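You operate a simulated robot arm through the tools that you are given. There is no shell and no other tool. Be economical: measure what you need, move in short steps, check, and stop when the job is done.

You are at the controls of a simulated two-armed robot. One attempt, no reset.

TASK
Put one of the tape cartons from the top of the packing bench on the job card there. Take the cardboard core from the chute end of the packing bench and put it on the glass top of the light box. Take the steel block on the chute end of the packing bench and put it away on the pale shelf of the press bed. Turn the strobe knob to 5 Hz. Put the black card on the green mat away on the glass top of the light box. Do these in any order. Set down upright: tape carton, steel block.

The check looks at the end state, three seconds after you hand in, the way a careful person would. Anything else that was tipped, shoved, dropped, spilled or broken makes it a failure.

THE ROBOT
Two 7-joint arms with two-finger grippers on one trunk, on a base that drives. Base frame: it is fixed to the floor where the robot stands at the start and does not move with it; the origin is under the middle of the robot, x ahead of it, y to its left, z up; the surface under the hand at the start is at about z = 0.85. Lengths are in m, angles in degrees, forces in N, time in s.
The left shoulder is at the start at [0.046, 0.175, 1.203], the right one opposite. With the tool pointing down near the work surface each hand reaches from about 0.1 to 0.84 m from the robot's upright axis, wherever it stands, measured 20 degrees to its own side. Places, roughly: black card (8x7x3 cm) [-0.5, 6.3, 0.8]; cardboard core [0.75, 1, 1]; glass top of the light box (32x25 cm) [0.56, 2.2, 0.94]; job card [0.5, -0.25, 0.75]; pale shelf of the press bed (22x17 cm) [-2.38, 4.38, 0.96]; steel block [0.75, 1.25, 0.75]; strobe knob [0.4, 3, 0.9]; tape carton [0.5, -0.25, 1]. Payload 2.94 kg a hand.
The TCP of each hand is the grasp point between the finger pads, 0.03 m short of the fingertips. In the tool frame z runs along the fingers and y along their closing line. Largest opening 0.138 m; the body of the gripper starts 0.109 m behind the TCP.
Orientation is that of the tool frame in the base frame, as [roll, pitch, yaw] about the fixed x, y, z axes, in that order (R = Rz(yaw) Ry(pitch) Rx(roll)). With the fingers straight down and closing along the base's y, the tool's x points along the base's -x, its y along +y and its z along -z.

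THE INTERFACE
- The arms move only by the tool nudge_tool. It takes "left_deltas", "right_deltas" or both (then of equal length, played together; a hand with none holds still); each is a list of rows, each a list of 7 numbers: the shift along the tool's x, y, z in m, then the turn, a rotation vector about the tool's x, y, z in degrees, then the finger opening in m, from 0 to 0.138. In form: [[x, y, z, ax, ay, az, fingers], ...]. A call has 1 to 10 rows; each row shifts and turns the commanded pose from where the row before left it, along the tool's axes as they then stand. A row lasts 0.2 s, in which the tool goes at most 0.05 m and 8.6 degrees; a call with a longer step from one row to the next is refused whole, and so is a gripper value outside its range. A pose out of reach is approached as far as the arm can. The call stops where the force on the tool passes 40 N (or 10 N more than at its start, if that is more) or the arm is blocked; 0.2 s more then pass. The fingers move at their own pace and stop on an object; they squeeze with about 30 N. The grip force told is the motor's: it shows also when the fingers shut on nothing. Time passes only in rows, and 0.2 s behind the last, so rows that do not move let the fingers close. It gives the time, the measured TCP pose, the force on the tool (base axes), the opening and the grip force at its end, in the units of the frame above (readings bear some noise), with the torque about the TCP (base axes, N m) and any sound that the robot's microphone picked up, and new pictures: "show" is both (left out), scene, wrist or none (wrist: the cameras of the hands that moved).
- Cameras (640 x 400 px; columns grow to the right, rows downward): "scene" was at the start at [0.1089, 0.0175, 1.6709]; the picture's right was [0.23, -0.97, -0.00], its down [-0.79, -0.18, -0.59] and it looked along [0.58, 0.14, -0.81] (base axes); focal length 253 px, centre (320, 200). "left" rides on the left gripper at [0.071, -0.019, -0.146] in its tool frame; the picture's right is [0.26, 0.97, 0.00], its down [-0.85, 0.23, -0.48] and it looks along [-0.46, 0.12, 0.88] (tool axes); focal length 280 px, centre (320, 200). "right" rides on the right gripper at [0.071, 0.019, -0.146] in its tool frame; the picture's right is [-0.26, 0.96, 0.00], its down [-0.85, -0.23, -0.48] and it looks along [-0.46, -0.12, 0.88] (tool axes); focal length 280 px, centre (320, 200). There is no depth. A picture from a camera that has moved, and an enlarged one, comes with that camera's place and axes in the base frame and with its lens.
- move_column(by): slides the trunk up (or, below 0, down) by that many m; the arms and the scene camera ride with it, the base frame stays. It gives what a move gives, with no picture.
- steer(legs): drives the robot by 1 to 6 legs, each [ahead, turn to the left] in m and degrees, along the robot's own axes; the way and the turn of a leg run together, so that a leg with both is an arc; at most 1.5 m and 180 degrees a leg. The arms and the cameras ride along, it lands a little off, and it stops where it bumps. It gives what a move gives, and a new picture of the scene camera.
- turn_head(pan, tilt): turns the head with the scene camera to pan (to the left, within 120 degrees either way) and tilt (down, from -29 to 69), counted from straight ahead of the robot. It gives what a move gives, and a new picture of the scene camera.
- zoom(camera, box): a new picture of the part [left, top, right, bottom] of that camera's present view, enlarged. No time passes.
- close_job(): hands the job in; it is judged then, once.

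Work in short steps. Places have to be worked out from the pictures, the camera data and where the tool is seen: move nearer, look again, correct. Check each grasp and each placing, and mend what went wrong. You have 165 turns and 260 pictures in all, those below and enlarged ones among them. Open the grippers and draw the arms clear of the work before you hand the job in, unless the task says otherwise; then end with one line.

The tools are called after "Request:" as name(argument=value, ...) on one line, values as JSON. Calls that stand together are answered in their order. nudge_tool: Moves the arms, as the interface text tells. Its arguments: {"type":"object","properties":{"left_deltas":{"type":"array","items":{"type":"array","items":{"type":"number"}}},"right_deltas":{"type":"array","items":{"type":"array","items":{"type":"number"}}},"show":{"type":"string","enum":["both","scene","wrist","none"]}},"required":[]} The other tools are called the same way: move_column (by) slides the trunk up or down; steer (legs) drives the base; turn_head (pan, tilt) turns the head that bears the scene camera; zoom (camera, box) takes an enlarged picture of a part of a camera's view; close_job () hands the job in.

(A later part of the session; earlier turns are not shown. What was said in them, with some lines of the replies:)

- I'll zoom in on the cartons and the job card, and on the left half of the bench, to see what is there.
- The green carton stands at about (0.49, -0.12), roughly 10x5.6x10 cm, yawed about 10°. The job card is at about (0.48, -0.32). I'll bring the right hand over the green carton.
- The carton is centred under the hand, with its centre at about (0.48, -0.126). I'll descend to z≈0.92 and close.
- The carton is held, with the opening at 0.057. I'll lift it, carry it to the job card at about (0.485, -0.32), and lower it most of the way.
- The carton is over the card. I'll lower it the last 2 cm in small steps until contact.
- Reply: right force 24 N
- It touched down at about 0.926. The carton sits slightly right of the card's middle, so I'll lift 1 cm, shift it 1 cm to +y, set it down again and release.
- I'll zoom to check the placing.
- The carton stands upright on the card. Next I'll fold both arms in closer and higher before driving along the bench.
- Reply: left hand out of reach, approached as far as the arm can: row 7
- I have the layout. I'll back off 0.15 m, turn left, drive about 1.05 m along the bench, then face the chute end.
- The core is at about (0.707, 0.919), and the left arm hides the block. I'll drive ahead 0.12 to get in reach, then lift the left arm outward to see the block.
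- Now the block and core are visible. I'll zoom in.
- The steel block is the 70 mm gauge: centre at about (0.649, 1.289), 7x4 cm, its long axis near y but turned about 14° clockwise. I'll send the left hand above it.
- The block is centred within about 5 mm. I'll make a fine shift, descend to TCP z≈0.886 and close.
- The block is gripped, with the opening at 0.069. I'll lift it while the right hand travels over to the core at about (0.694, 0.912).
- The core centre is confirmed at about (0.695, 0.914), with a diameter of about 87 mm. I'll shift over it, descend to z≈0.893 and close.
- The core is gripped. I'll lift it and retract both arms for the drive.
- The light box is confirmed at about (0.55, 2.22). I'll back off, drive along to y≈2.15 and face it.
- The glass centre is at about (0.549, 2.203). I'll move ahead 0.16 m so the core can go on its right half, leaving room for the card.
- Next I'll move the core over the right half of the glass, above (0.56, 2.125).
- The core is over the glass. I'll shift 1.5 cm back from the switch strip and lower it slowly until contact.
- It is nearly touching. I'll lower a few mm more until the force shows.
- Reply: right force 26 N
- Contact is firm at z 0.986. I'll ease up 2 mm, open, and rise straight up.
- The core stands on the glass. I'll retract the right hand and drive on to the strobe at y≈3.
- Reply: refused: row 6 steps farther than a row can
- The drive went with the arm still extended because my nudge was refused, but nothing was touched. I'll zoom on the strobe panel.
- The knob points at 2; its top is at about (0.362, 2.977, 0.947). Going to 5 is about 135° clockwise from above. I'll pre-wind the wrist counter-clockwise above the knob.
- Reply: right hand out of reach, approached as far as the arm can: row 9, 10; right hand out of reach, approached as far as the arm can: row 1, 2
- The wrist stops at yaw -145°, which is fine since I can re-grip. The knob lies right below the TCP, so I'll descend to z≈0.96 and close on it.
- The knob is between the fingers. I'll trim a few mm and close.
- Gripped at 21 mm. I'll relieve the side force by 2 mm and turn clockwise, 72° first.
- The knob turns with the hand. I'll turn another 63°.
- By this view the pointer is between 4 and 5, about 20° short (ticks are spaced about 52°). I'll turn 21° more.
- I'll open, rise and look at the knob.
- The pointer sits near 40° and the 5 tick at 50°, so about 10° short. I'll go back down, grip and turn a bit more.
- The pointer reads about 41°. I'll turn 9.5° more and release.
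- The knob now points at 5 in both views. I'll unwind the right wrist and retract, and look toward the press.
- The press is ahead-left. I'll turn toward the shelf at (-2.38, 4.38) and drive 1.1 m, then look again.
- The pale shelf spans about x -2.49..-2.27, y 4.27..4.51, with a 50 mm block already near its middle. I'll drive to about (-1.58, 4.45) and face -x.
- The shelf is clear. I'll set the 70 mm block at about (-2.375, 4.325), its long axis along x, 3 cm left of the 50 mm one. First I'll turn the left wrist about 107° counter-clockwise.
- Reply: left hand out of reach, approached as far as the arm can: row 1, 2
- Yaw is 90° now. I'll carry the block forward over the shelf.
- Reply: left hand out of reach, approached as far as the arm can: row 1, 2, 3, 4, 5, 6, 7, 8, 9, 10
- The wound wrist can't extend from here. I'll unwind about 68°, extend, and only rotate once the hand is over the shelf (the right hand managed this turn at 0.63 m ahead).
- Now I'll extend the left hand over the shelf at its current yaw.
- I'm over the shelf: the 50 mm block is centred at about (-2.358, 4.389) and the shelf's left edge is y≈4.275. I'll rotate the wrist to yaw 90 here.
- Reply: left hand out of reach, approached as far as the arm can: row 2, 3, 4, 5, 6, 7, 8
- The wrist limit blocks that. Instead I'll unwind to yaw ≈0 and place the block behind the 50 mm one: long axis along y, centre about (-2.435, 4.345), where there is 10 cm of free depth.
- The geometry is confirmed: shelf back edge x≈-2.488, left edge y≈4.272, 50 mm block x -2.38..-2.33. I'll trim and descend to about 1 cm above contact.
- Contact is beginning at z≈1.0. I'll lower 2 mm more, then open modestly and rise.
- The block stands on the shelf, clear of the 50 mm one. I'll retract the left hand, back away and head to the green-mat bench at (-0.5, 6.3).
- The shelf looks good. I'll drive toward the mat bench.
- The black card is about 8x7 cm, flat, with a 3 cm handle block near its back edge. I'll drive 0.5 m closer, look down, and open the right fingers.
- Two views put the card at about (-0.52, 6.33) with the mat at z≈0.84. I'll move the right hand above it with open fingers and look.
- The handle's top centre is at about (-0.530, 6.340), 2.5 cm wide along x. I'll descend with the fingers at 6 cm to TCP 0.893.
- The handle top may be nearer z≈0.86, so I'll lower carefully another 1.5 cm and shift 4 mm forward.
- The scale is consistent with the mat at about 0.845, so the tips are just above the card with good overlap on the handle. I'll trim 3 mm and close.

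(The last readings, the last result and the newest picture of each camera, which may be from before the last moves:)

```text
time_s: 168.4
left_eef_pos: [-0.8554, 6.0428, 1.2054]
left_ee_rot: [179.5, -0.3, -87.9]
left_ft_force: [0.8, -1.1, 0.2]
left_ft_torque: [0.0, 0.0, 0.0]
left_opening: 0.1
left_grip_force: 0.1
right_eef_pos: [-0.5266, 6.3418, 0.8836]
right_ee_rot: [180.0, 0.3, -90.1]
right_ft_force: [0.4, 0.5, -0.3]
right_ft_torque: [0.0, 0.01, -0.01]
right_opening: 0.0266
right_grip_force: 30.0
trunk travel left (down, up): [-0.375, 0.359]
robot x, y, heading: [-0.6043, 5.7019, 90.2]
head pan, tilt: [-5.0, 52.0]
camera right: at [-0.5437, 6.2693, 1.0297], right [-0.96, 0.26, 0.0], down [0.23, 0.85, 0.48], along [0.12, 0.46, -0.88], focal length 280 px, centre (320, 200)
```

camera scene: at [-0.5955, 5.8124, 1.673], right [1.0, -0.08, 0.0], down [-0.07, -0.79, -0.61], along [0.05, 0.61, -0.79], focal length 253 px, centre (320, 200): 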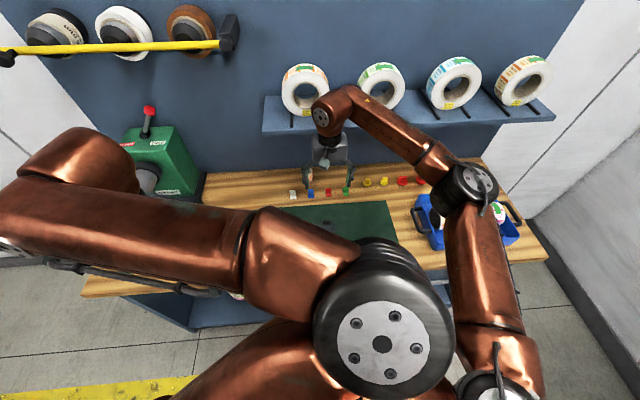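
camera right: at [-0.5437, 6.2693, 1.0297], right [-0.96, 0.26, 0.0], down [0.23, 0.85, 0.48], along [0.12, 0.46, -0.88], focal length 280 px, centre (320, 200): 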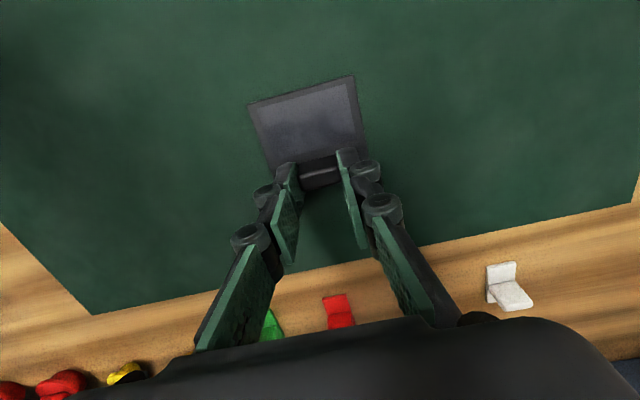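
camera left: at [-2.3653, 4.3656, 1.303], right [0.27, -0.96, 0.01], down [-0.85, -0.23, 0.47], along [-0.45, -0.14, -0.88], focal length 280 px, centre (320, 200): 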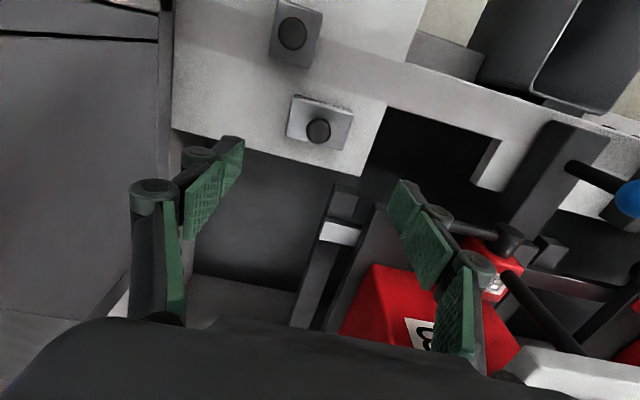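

Gripped at 2.66 cm. I'll lift straight up and check.

Request:
nudge_tool(right_deltas=[[0, 0, -0.02, 0, 0, 0, 0.005], [0, 0, -0.03, 0, 0, 0, 0.005], [0, 0, -0.04, 0, 0, 0, 0.005], [0, 0, -0.04, 0, 0, 0, 0.005], [0, 0, -0.04, 0, 0, 0, 0.005], [0, 0, -0.04, 0, 0, 0, 0.005], [0, 0, -0.04, 0, 0, 0, 0.005], [0.03, -0.01, -0.03, 0, 0, 0, 0.005], [0.04, -0.01, -0.02, 0, 0, 0, 0.005]], show="wrist")

```text
time_s: 170.4
left_eef_pos: [-0.8547, 6.0419, 1.2045]
left_ee_rot: [179.4, -0.4, -87.9]
left_ft_force: [-0.7, -0.9, 0.1]
left_ft_torque: [0.0, -0.01, 0.02]
left_opening: 0.1002
left_grip_force: 0.0
right_eef_pos: [-0.5013, 6.2669, 1.1824]
right_ee_rot: [180.0, 0.5, -90.1]
right_ft_force: [-0.1, 0.3, -0.6]
right_ft_torque: [0.03, 0.0, 0.0]
right_opening: 0.0267
right_grip_force: 30.0
trunk travel left (down, up): [-0.375, 0.359]
robot x, y, heading: [-0.6029, 5.6982, 90.3]
head pan, tilt: [-5.0, 52.0]
camera right: at [-0.5191, 6.1953, 1.3291], right [-0.96, 0.26, 0.0], down [0.23, 0.85, 0.48], along [0.12, 0.47, -0.88], focal length 280 px, centre (320, 200)
```

right: 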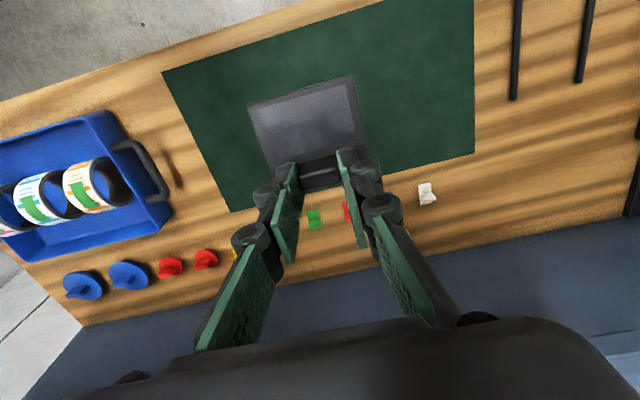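

The card is held level. I'll retract it and drive back to the light box.

Request:
nudge_tool(right_deltas=[[0.045, -0.005, 0, 0, 0, 0, 0.005], [0.045, -0.005, 0, 0, 0, 0, 0.005], [0.045, -0.005, 0, 0, 0, 0, 0.005], [0.045, -0.005, 0, 0, 0, 0, 0.005], [0.03, -0.005, 0, 0, 0, 0, 0.005]], show="none")

Request:
steer(legs=[[-0.3, 0], [0, -175]])

```text
time_s: 171.6
left_eef_pos: [-0.8551, 6.0415, 1.2061]
left_ee_rot: [179.5, -0.4, -87.9]
left_ft_force: [0.1, -0.1, -0.8]
left_ft_torque: [-0.01, 0.02, 0.01]
left_opening: 0.1002
left_grip_force: 0.1
right_eef_pos: [-0.4797, 6.0581, 1.1786]
right_ee_rot: [179.9, 0.4, -90.2]
right_ft_force: [-0.3, -0.4, 0.8]
right_ft_torque: [0.01, -0.01, 0.0]
right_opening: 0.0267
right_grip_force: 29.6
trunk travel left (down, up): [-0.375, 0.359]
robot x, y, heading: [-0.6031, 5.6993, 90.2]
head pan, tilt: [-5.0, 52.0]
```

```text
time_s: 180.9
left_eef_pos: [-0.3194, 5.0829, 1.2059]
left_ee_rot: [179.4, -0.4, 97.1]
left_ft_force: [-0.4, -0.2, 0.4]
left_ft_torque: [-0.01, -0.03, 0.0]
left_opening: 0.1
left_grip_force: 0.0
right_eef_pos: [-0.6907, 5.0332, 1.1803]
right_ee_rot: [179.8, 0.4, 94.9]
right_ft_force: [0.6, -0.5, -1.3]
right_ft_torque: [0.02, 0.01, -0.03]
right_opening: 0.0268
right_grip_force: 29.8
trunk travel left (down, up): [-0.375, 0.359]
robot x, y, heading: [-0.6, 5.4007, -84.7]
head pan, tilt: [-5.0, 52.0]
camera scene: at [-0.5945, 5.2923, 1.6732], right [-1.0, 0.0, 0.0], down [0.0, 0.79, -0.62], along [0.0, -0.62, -0.79], focal length 253 px, centre (320, 200)
```

scene: 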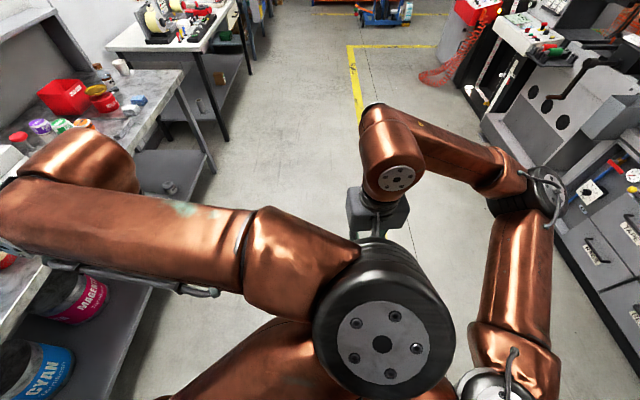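

The aisle is clear. I'll drive 3.05 m down and face the light box.

Request:
steer(legs=[[1.02, 0], [1.02, 0], [1.01, 0], [0, 84.7]])

Request:
turn_head(pan=0, tilt=48)

```text
time_s: 199.5
left_eef_pos: [-0.0263, 2.6181, 1.2057]
left_ee_rot: [179.5, -0.4, -177.8]
left_ft_force: [0.4, 1.0, 0.0]
left_ft_torque: [-0.02, 0.02, -0.01]
left_opening: 0.1001
left_grip_force: 0.0
right_eef_pos: [-0.0115, 2.2437, 1.1798]
right_ee_rot: [179.9, 0.4, 179.9]
right_ft_force: [-0.3, 0.4, 0.4]
right_ft_torque: [0.01, -0.01, 0.0]
right_opening: 0.0267
right_grip_force: 30.5
trunk travel left (down, up): [-0.375, 0.359]
robot x, y, heading: [-0.3695, 2.3654, 0.1]
head pan, tilt: [-5.0, 52.0]
camera scene: at [-0.2573, 2.3599, 1.6732], right [-0.08, -1.0, 0.0], down [-0.79, 0.07, -0.62], along [0.61, -0.05, -0.79], focal length 253 px, centre (320, 200)
```

scene: 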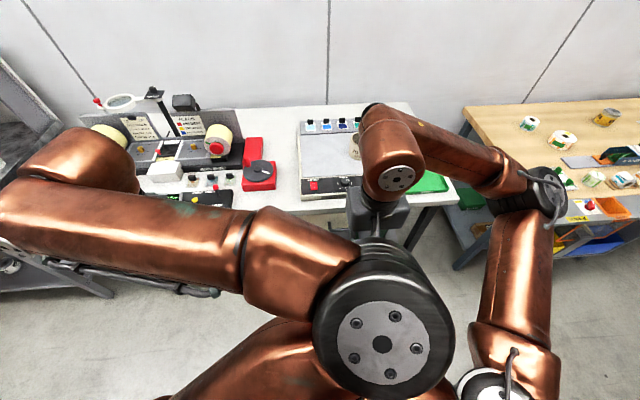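

```text
time_s: 200.2
left_eef_pos: [-0.0277, 2.618, 1.2042]
left_ee_rot: [179.4, -0.4, -177.8]
left_ft_force: [-0.2, 1.0, -0.5]
left_ft_torque: [0.02, -0.01, -0.02]
left_opening: 0.1001
left_grip_force: 0.1
right_eef_pos: [-0.0115, 2.2429, 1.1795]
right_ee_rot: [179.9, 0.4, 179.8]
right_ft_force: [0.9, -0.2, -0.6]
right_ft_torque: [-0.01, 0.0, 0.02]
right_opening: 0.0268
right_grip_force: 30.0
trunk travel left (down, up): [-0.375, 0.359]
robot x, y, heading: [-0.3716, 2.3627, 0.3]
head pan, tilt: [0.0, 48.0]
camera scene: at [-0.2534, 2.3662, 1.6785], right [0.0, -1.0, 0.0], down [-0.74, 0.0, -0.67], along [0.67, 0.0, -0.74], focal length 253 px, centre (320, 200)
```

scene: 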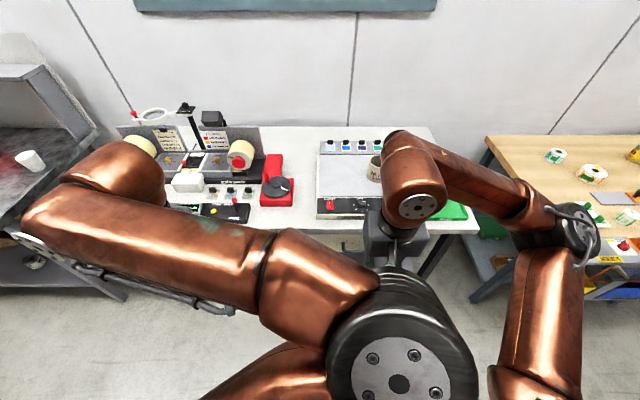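

I'll drive ahead 0.22 m and then extend the card over the left half of the glass.

Request:
steer(legs=[[0.22, 0]])

```text
time_s: 201.9
left_eef_pos: [0.1965, 2.6186, 1.2047]
left_ee_rot: [179.6, -0.5, -177.8]
left_ft_force: [0.1, 0.8, -0.6]
left_ft_torque: [-0.04, 0.06, 0.0]
left_opening: 0.1002
left_grip_force: 0.1
right_eef_pos: [0.2104, 2.2434, 1.178]
right_ee_rot: [179.9, 0.3, 179.8]
right_ft_force: [0.1, 0.3, -0.6]
right_ft_torque: [0.04, 0.0, 0.03]
right_opening: 0.0269
right_grip_force: 29.9
trunk travel left (down, up): [-0.375, 0.359]
robot x, y, heading: [-0.1488, 2.3681, 0.0]
head pan, tilt: [0.0, 48.0]
camera scene: at [-0.0305, 2.3667, 1.6784], right [0.0, -1.0, 0.0], down [-0.74, 0.0, -0.67], along [0.67, 0.0, -0.74], focal length 253 px, centre (320, 200)
```

scene: 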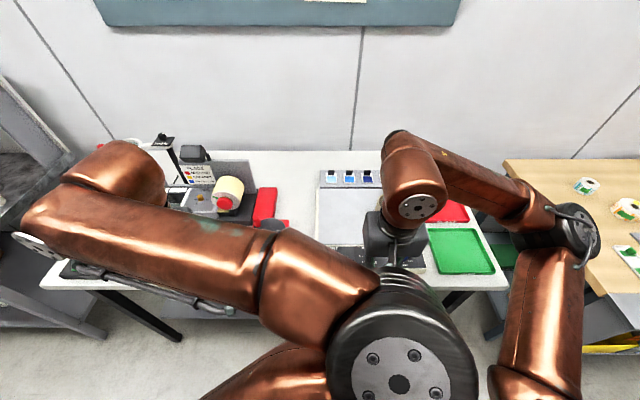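

Request:
nudge_tool(right_deltas=[[-0.0452, 0.0046, 0.003, 0, 0, 0, 0.005], [-0.0452, 0.0046, 0.003, 0, 0, 0, 0.005], [-0.0452, 0.0046, 0.003, 0, 0, 0, 0.005], [-0.0452, 0.0046, 0.003, 0, 0, 0, 0.005], [-0.0452, 0.0046, 0.003, 0, 0, 0, 0.005], [-0.0452, 0.0046, 0.003, 0, 0, 0, 0.005], [-0.0452, 0.0046, 0.01, 0, 0, 0, 0.005], [-0.0452, 0.0046, 0.02, 0, 0, 0, 0.005]], show="both")

```text
time_s: 203.7
left_eef_pos: [0.1953, 2.6185, 1.2041]
left_ee_rot: [179.6, -0.5, -177.9]
left_ft_force: [0.3, 0.7, 1.0]
left_ft_torque: [-0.05, 0.04, 0.0]
left_opening: 0.1001
left_grip_force: 0.0
right_eef_pos: [0.5749, 2.2789, 1.1346]
right_ee_rot: [-180.0, 0.4, -180.0]
right_ft_force: [0.5, -0.5, 0.4]
right_ft_torque: [-0.01, 0.04, 0.0]
right_opening: 0.0266
right_grip_force: 30.3
trunk travel left (down, up): [-0.375, 0.359]
robot x, y, heading: [-0.1474, 2.3708, 0.1]
head pan, tilt: [0.0, 48.0]
camera scene: at [-0.0304, 2.3687, 1.6784], right [0.0, -1.0, 0.0], down [-0.74, 0.0, -0.67], along [0.67, 0.0, -0.74], focal length 253 px, centre (320, 200)
camera right: at [0.5028, 2.2983, 1.2807], right [0.26, 0.96, 0.0], down [0.85, -0.23, 0.48], along [0.46, -0.12, -0.88], focal length 280 px, centre (320, 200)
```

scene: 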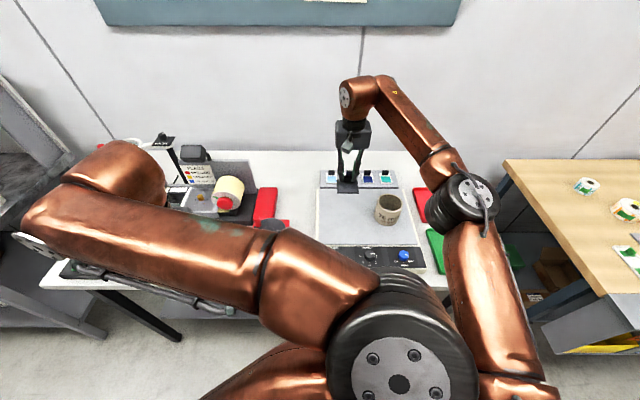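
right: 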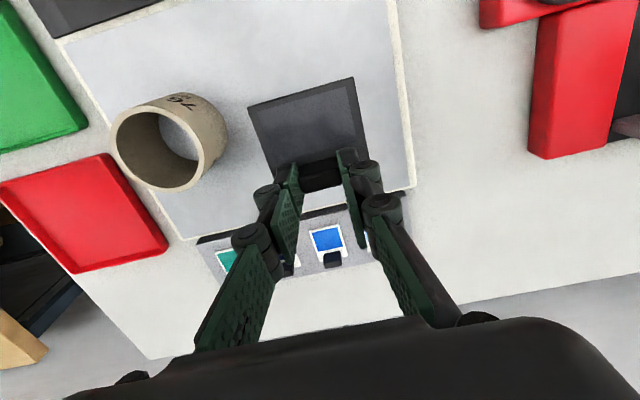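

The card clears the core (7 cm gap) and lies within the glass. I'll shift back 1.5 cm and descend.

Request:
nudge_tool(right_deltas=[[0.015, 0, 0.04, 0, 0, 0, 0.005], [0, 0, 0.045, 0, 0, 0, 0.005], [0, 0, 0.04, 0, 0, 0, 0.005], [0, 0, 0.015, 0, 0, 0, 0.005], [0, 0, 0.006, 0, 0, 0, 0.005]], show="wrist")

```text
time_s: 204.9
left_eef_pos: [0.194, 2.618, 1.2045]
left_ee_rot: [179.5, -0.4, -177.9]
left_ft_force: [0.6, -0.1, 0.6]
left_ft_torque: [0.02, 0.0, 0.0]
left_opening: 0.1
left_grip_force: 0.0
right_eef_pos: [0.5582, 2.2798, 0.987]
right_ee_rot: [180.0, 0.4, 179.9]
right_ft_force: [0.5, 0.2, -1.0]
right_ft_torque: [0.0, 0.0, -0.03]
right_opening: 0.0264
right_grip_force: 30.2
trunk travel left (down, up): [-0.375, 0.359]
robot x, y, heading: [-0.1487, 2.3639, 0.3]
head pan, tilt: [0.0, 48.0]
camera right: at [0.4878, 2.2992, 1.134], right [0.26, 0.96, 0.0], down [0.84, -0.23, 0.48], along [0.46, -0.12, -0.88], focal length 280 px, centre (320, 200)
```

right: 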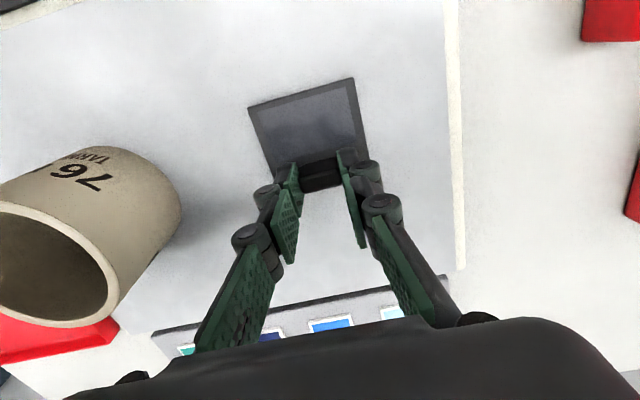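

Request:
nudge_tool(right_deltas=[[0, 0, 0.004, 0, 0, 0, 0.005], [0, 0, 0.003, 0, 0, 0, 0.005], [0, 0, 0.003, 0, 0, 0, 0.005]], show="none")

```text
time_s: 205.7
left_eef_pos: [0.1927, 2.6177, 1.2059]
left_ee_rot: [179.4, -0.4, -177.9]
left_ft_force: [-0.5, 0.3, 0.4]
left_ft_torque: [-0.02, 0.0, 0.0]
left_opening: 0.0999
left_grip_force: 0.1
right_eef_pos: [0.5574, 2.2803, 0.9822]
right_ee_rot: [179.6, 0.7, 179.8]
right_ft_force: [3.9, -2.1, 25.3]
right_ft_torque: [-0.05, -0.15, -0.02]
right_opening: 0.0272
right_grip_force: 29.5
trunk travel left (down, up): [-0.375, 0.359]
robot x, y, heading: [-0.1483, 2.3623, 0.0]
head pan, tilt: [0.0, 48.0]
```

The card is on the glass, with contact at 0.982. I'll ease up, open slightly and rise.

Request:
nudge_tool(right_deltas=[[0, 0, -0.004, 0, 0, 0, 0.005], [0, 0, 0, 0, 0, 0, 0.06], [0, 0, 0, 0, 0, 0, 0.06], [0, 0, 0, 0, 0, 0, 0.06], [0, 0, -0.03, 0, 0, 0, 0.06], [0, 0, -0.04, 0, 0, 0, 0.06], [0, 0, -0.045, 0, 0, 0, 0.06], [0, 0, -0.045, 0, 0, 0, 0.06], [0, 0, -0.045, 0, 0, 0, 0.06]], show="wrist")

Request:
nudge_tool(right_deltas=[[0.045, 0, 0, 0, 0, 0, 0.08], [0.045, 0, 0, 0, 0, 0, 0.08], [0.045, 0, 0, 0, 0, 0, 0.08], [0.045, 0, 0, 0, 0, 0, 0.08], [0.045, -0.01, 0, 0, 0, 0, 0.08], [0.045, -0.01, 0, 0, 0, 0, 0.08], [0.045, -0.01, 0, 0, 0, 0, 0.08]], show="none")

Request:
steer(legs=[[-0.25, 0]])

```text
time_s: 207.7
left_eef_pos: [0.1931, 2.6178, 1.2052]
left_ee_rot: [179.5, -0.4, -177.9]
left_ft_force: [-0.5, 0.4, 0.2]
left_ft_torque: [0.0, -0.02, 0.0]
left_opening: 0.1005
left_grip_force: 0.1
right_eef_pos: [0.5549, 2.2792, 1.1893]
right_ee_rot: [179.9, 0.4, 179.9]
right_ft_force: [-0.6, 0.1, -0.5]
right_ft_torque: [-0.02, -0.06, -0.01]
right_opening: 0.0603
right_grip_force: 0.1
trunk travel left (down, up): [-0.375, 0.359]
robot x, y, heading: [-0.1463, 2.3675, 0.1]
head pan, tilt: [0.0, 48.0]
camera right: at [0.4843, 2.2986, 1.3352], right [0.26, 0.96, 0.0], down [0.84, -0.23, 0.48], along [0.47, -0.12, -0.88], focal length 280 px, centre (320, 200)
```

right: 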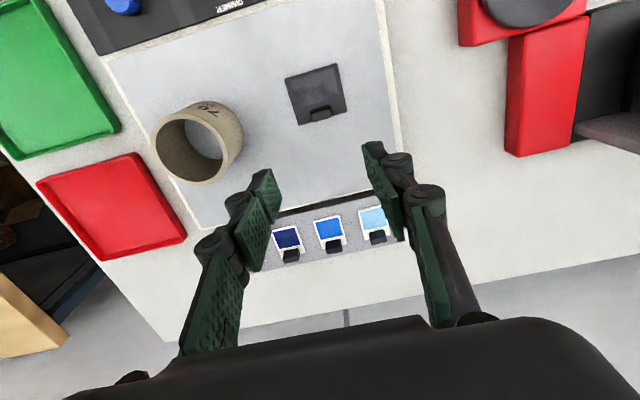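

```text
time_s: 209.3
left_eef_pos: [0.1936, 2.6187, 1.2059]
left_ee_rot: [179.5, -0.4, -178.0]
left_ft_force: [1.3, 0.2, 0.3]
left_ft_torque: [0.01, -0.03, 0.02]
left_opening: 0.1001
left_grip_force: 0.0
right_eef_pos: [0.2426, 2.253, 1.1871]
right_ee_rot: [179.9, 0.3, 179.8]
right_ft_force: [0.5, -0.4, 0.8]
right_ft_torque: [0.04, -0.03, 0.0]
right_opening: 0.0799
right_grip_force: 0.1
trunk travel left (down, up): [-0.375, 0.359]
robot x, y, heading: [-0.1483, 2.3712, 0.2]
head pan, tilt: [0.0, 48.0]
```

```text
time_s: 211.1
left_eef_pos: [-0.055, 2.6168, 1.2048]
left_ee_rot: [179.5, -0.4, -178.0]
left_ft_force: [-0.5, -0.4, -0.2]
left_ft_torque: [0.03, -0.05, 0.02]
left_opening: 0.1003
left_grip_force: 0.0
right_eef_pos: [-0.0078, 2.2522, 1.1881]
right_ee_rot: [179.9, 0.3, 179.6]
right_ft_force: [-0.1, -0.5, 0.0]
right_ft_torque: [0.02, -0.04, -0.01]
right_opening: 0.0799
right_grip_force: 0.1
trunk travel left (down, up): [-0.375, 0.359]
robot x, y, heading: [-0.3975, 2.3674, -0.2]
head pan, tilt: [0.0, 48.0]
camera scene: at [-0.2833, 2.3662, 1.6786], right [0.0, -1.0, 0.0], down [-0.74, 0.0, -0.67], along [0.67, 0.0, -0.74], focal length 253 px, centre (320, 200)
```

scene: 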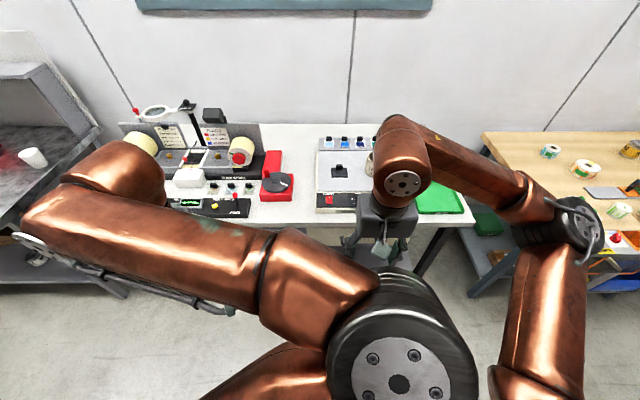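

The core and card are both on the glass, the carton and the block are placed, the knob is at 5 Hz, and the arms are clear and open. I'm handing in.

Request:
close_job()

```text
The job is handed in.
```

I finished all five tasks and handed the job in: the green tape carton is upright on the job card, the core and black card are on the light box glass, the steel block is upright on the pale shelf, and the strobe knob is at 5 Hz.
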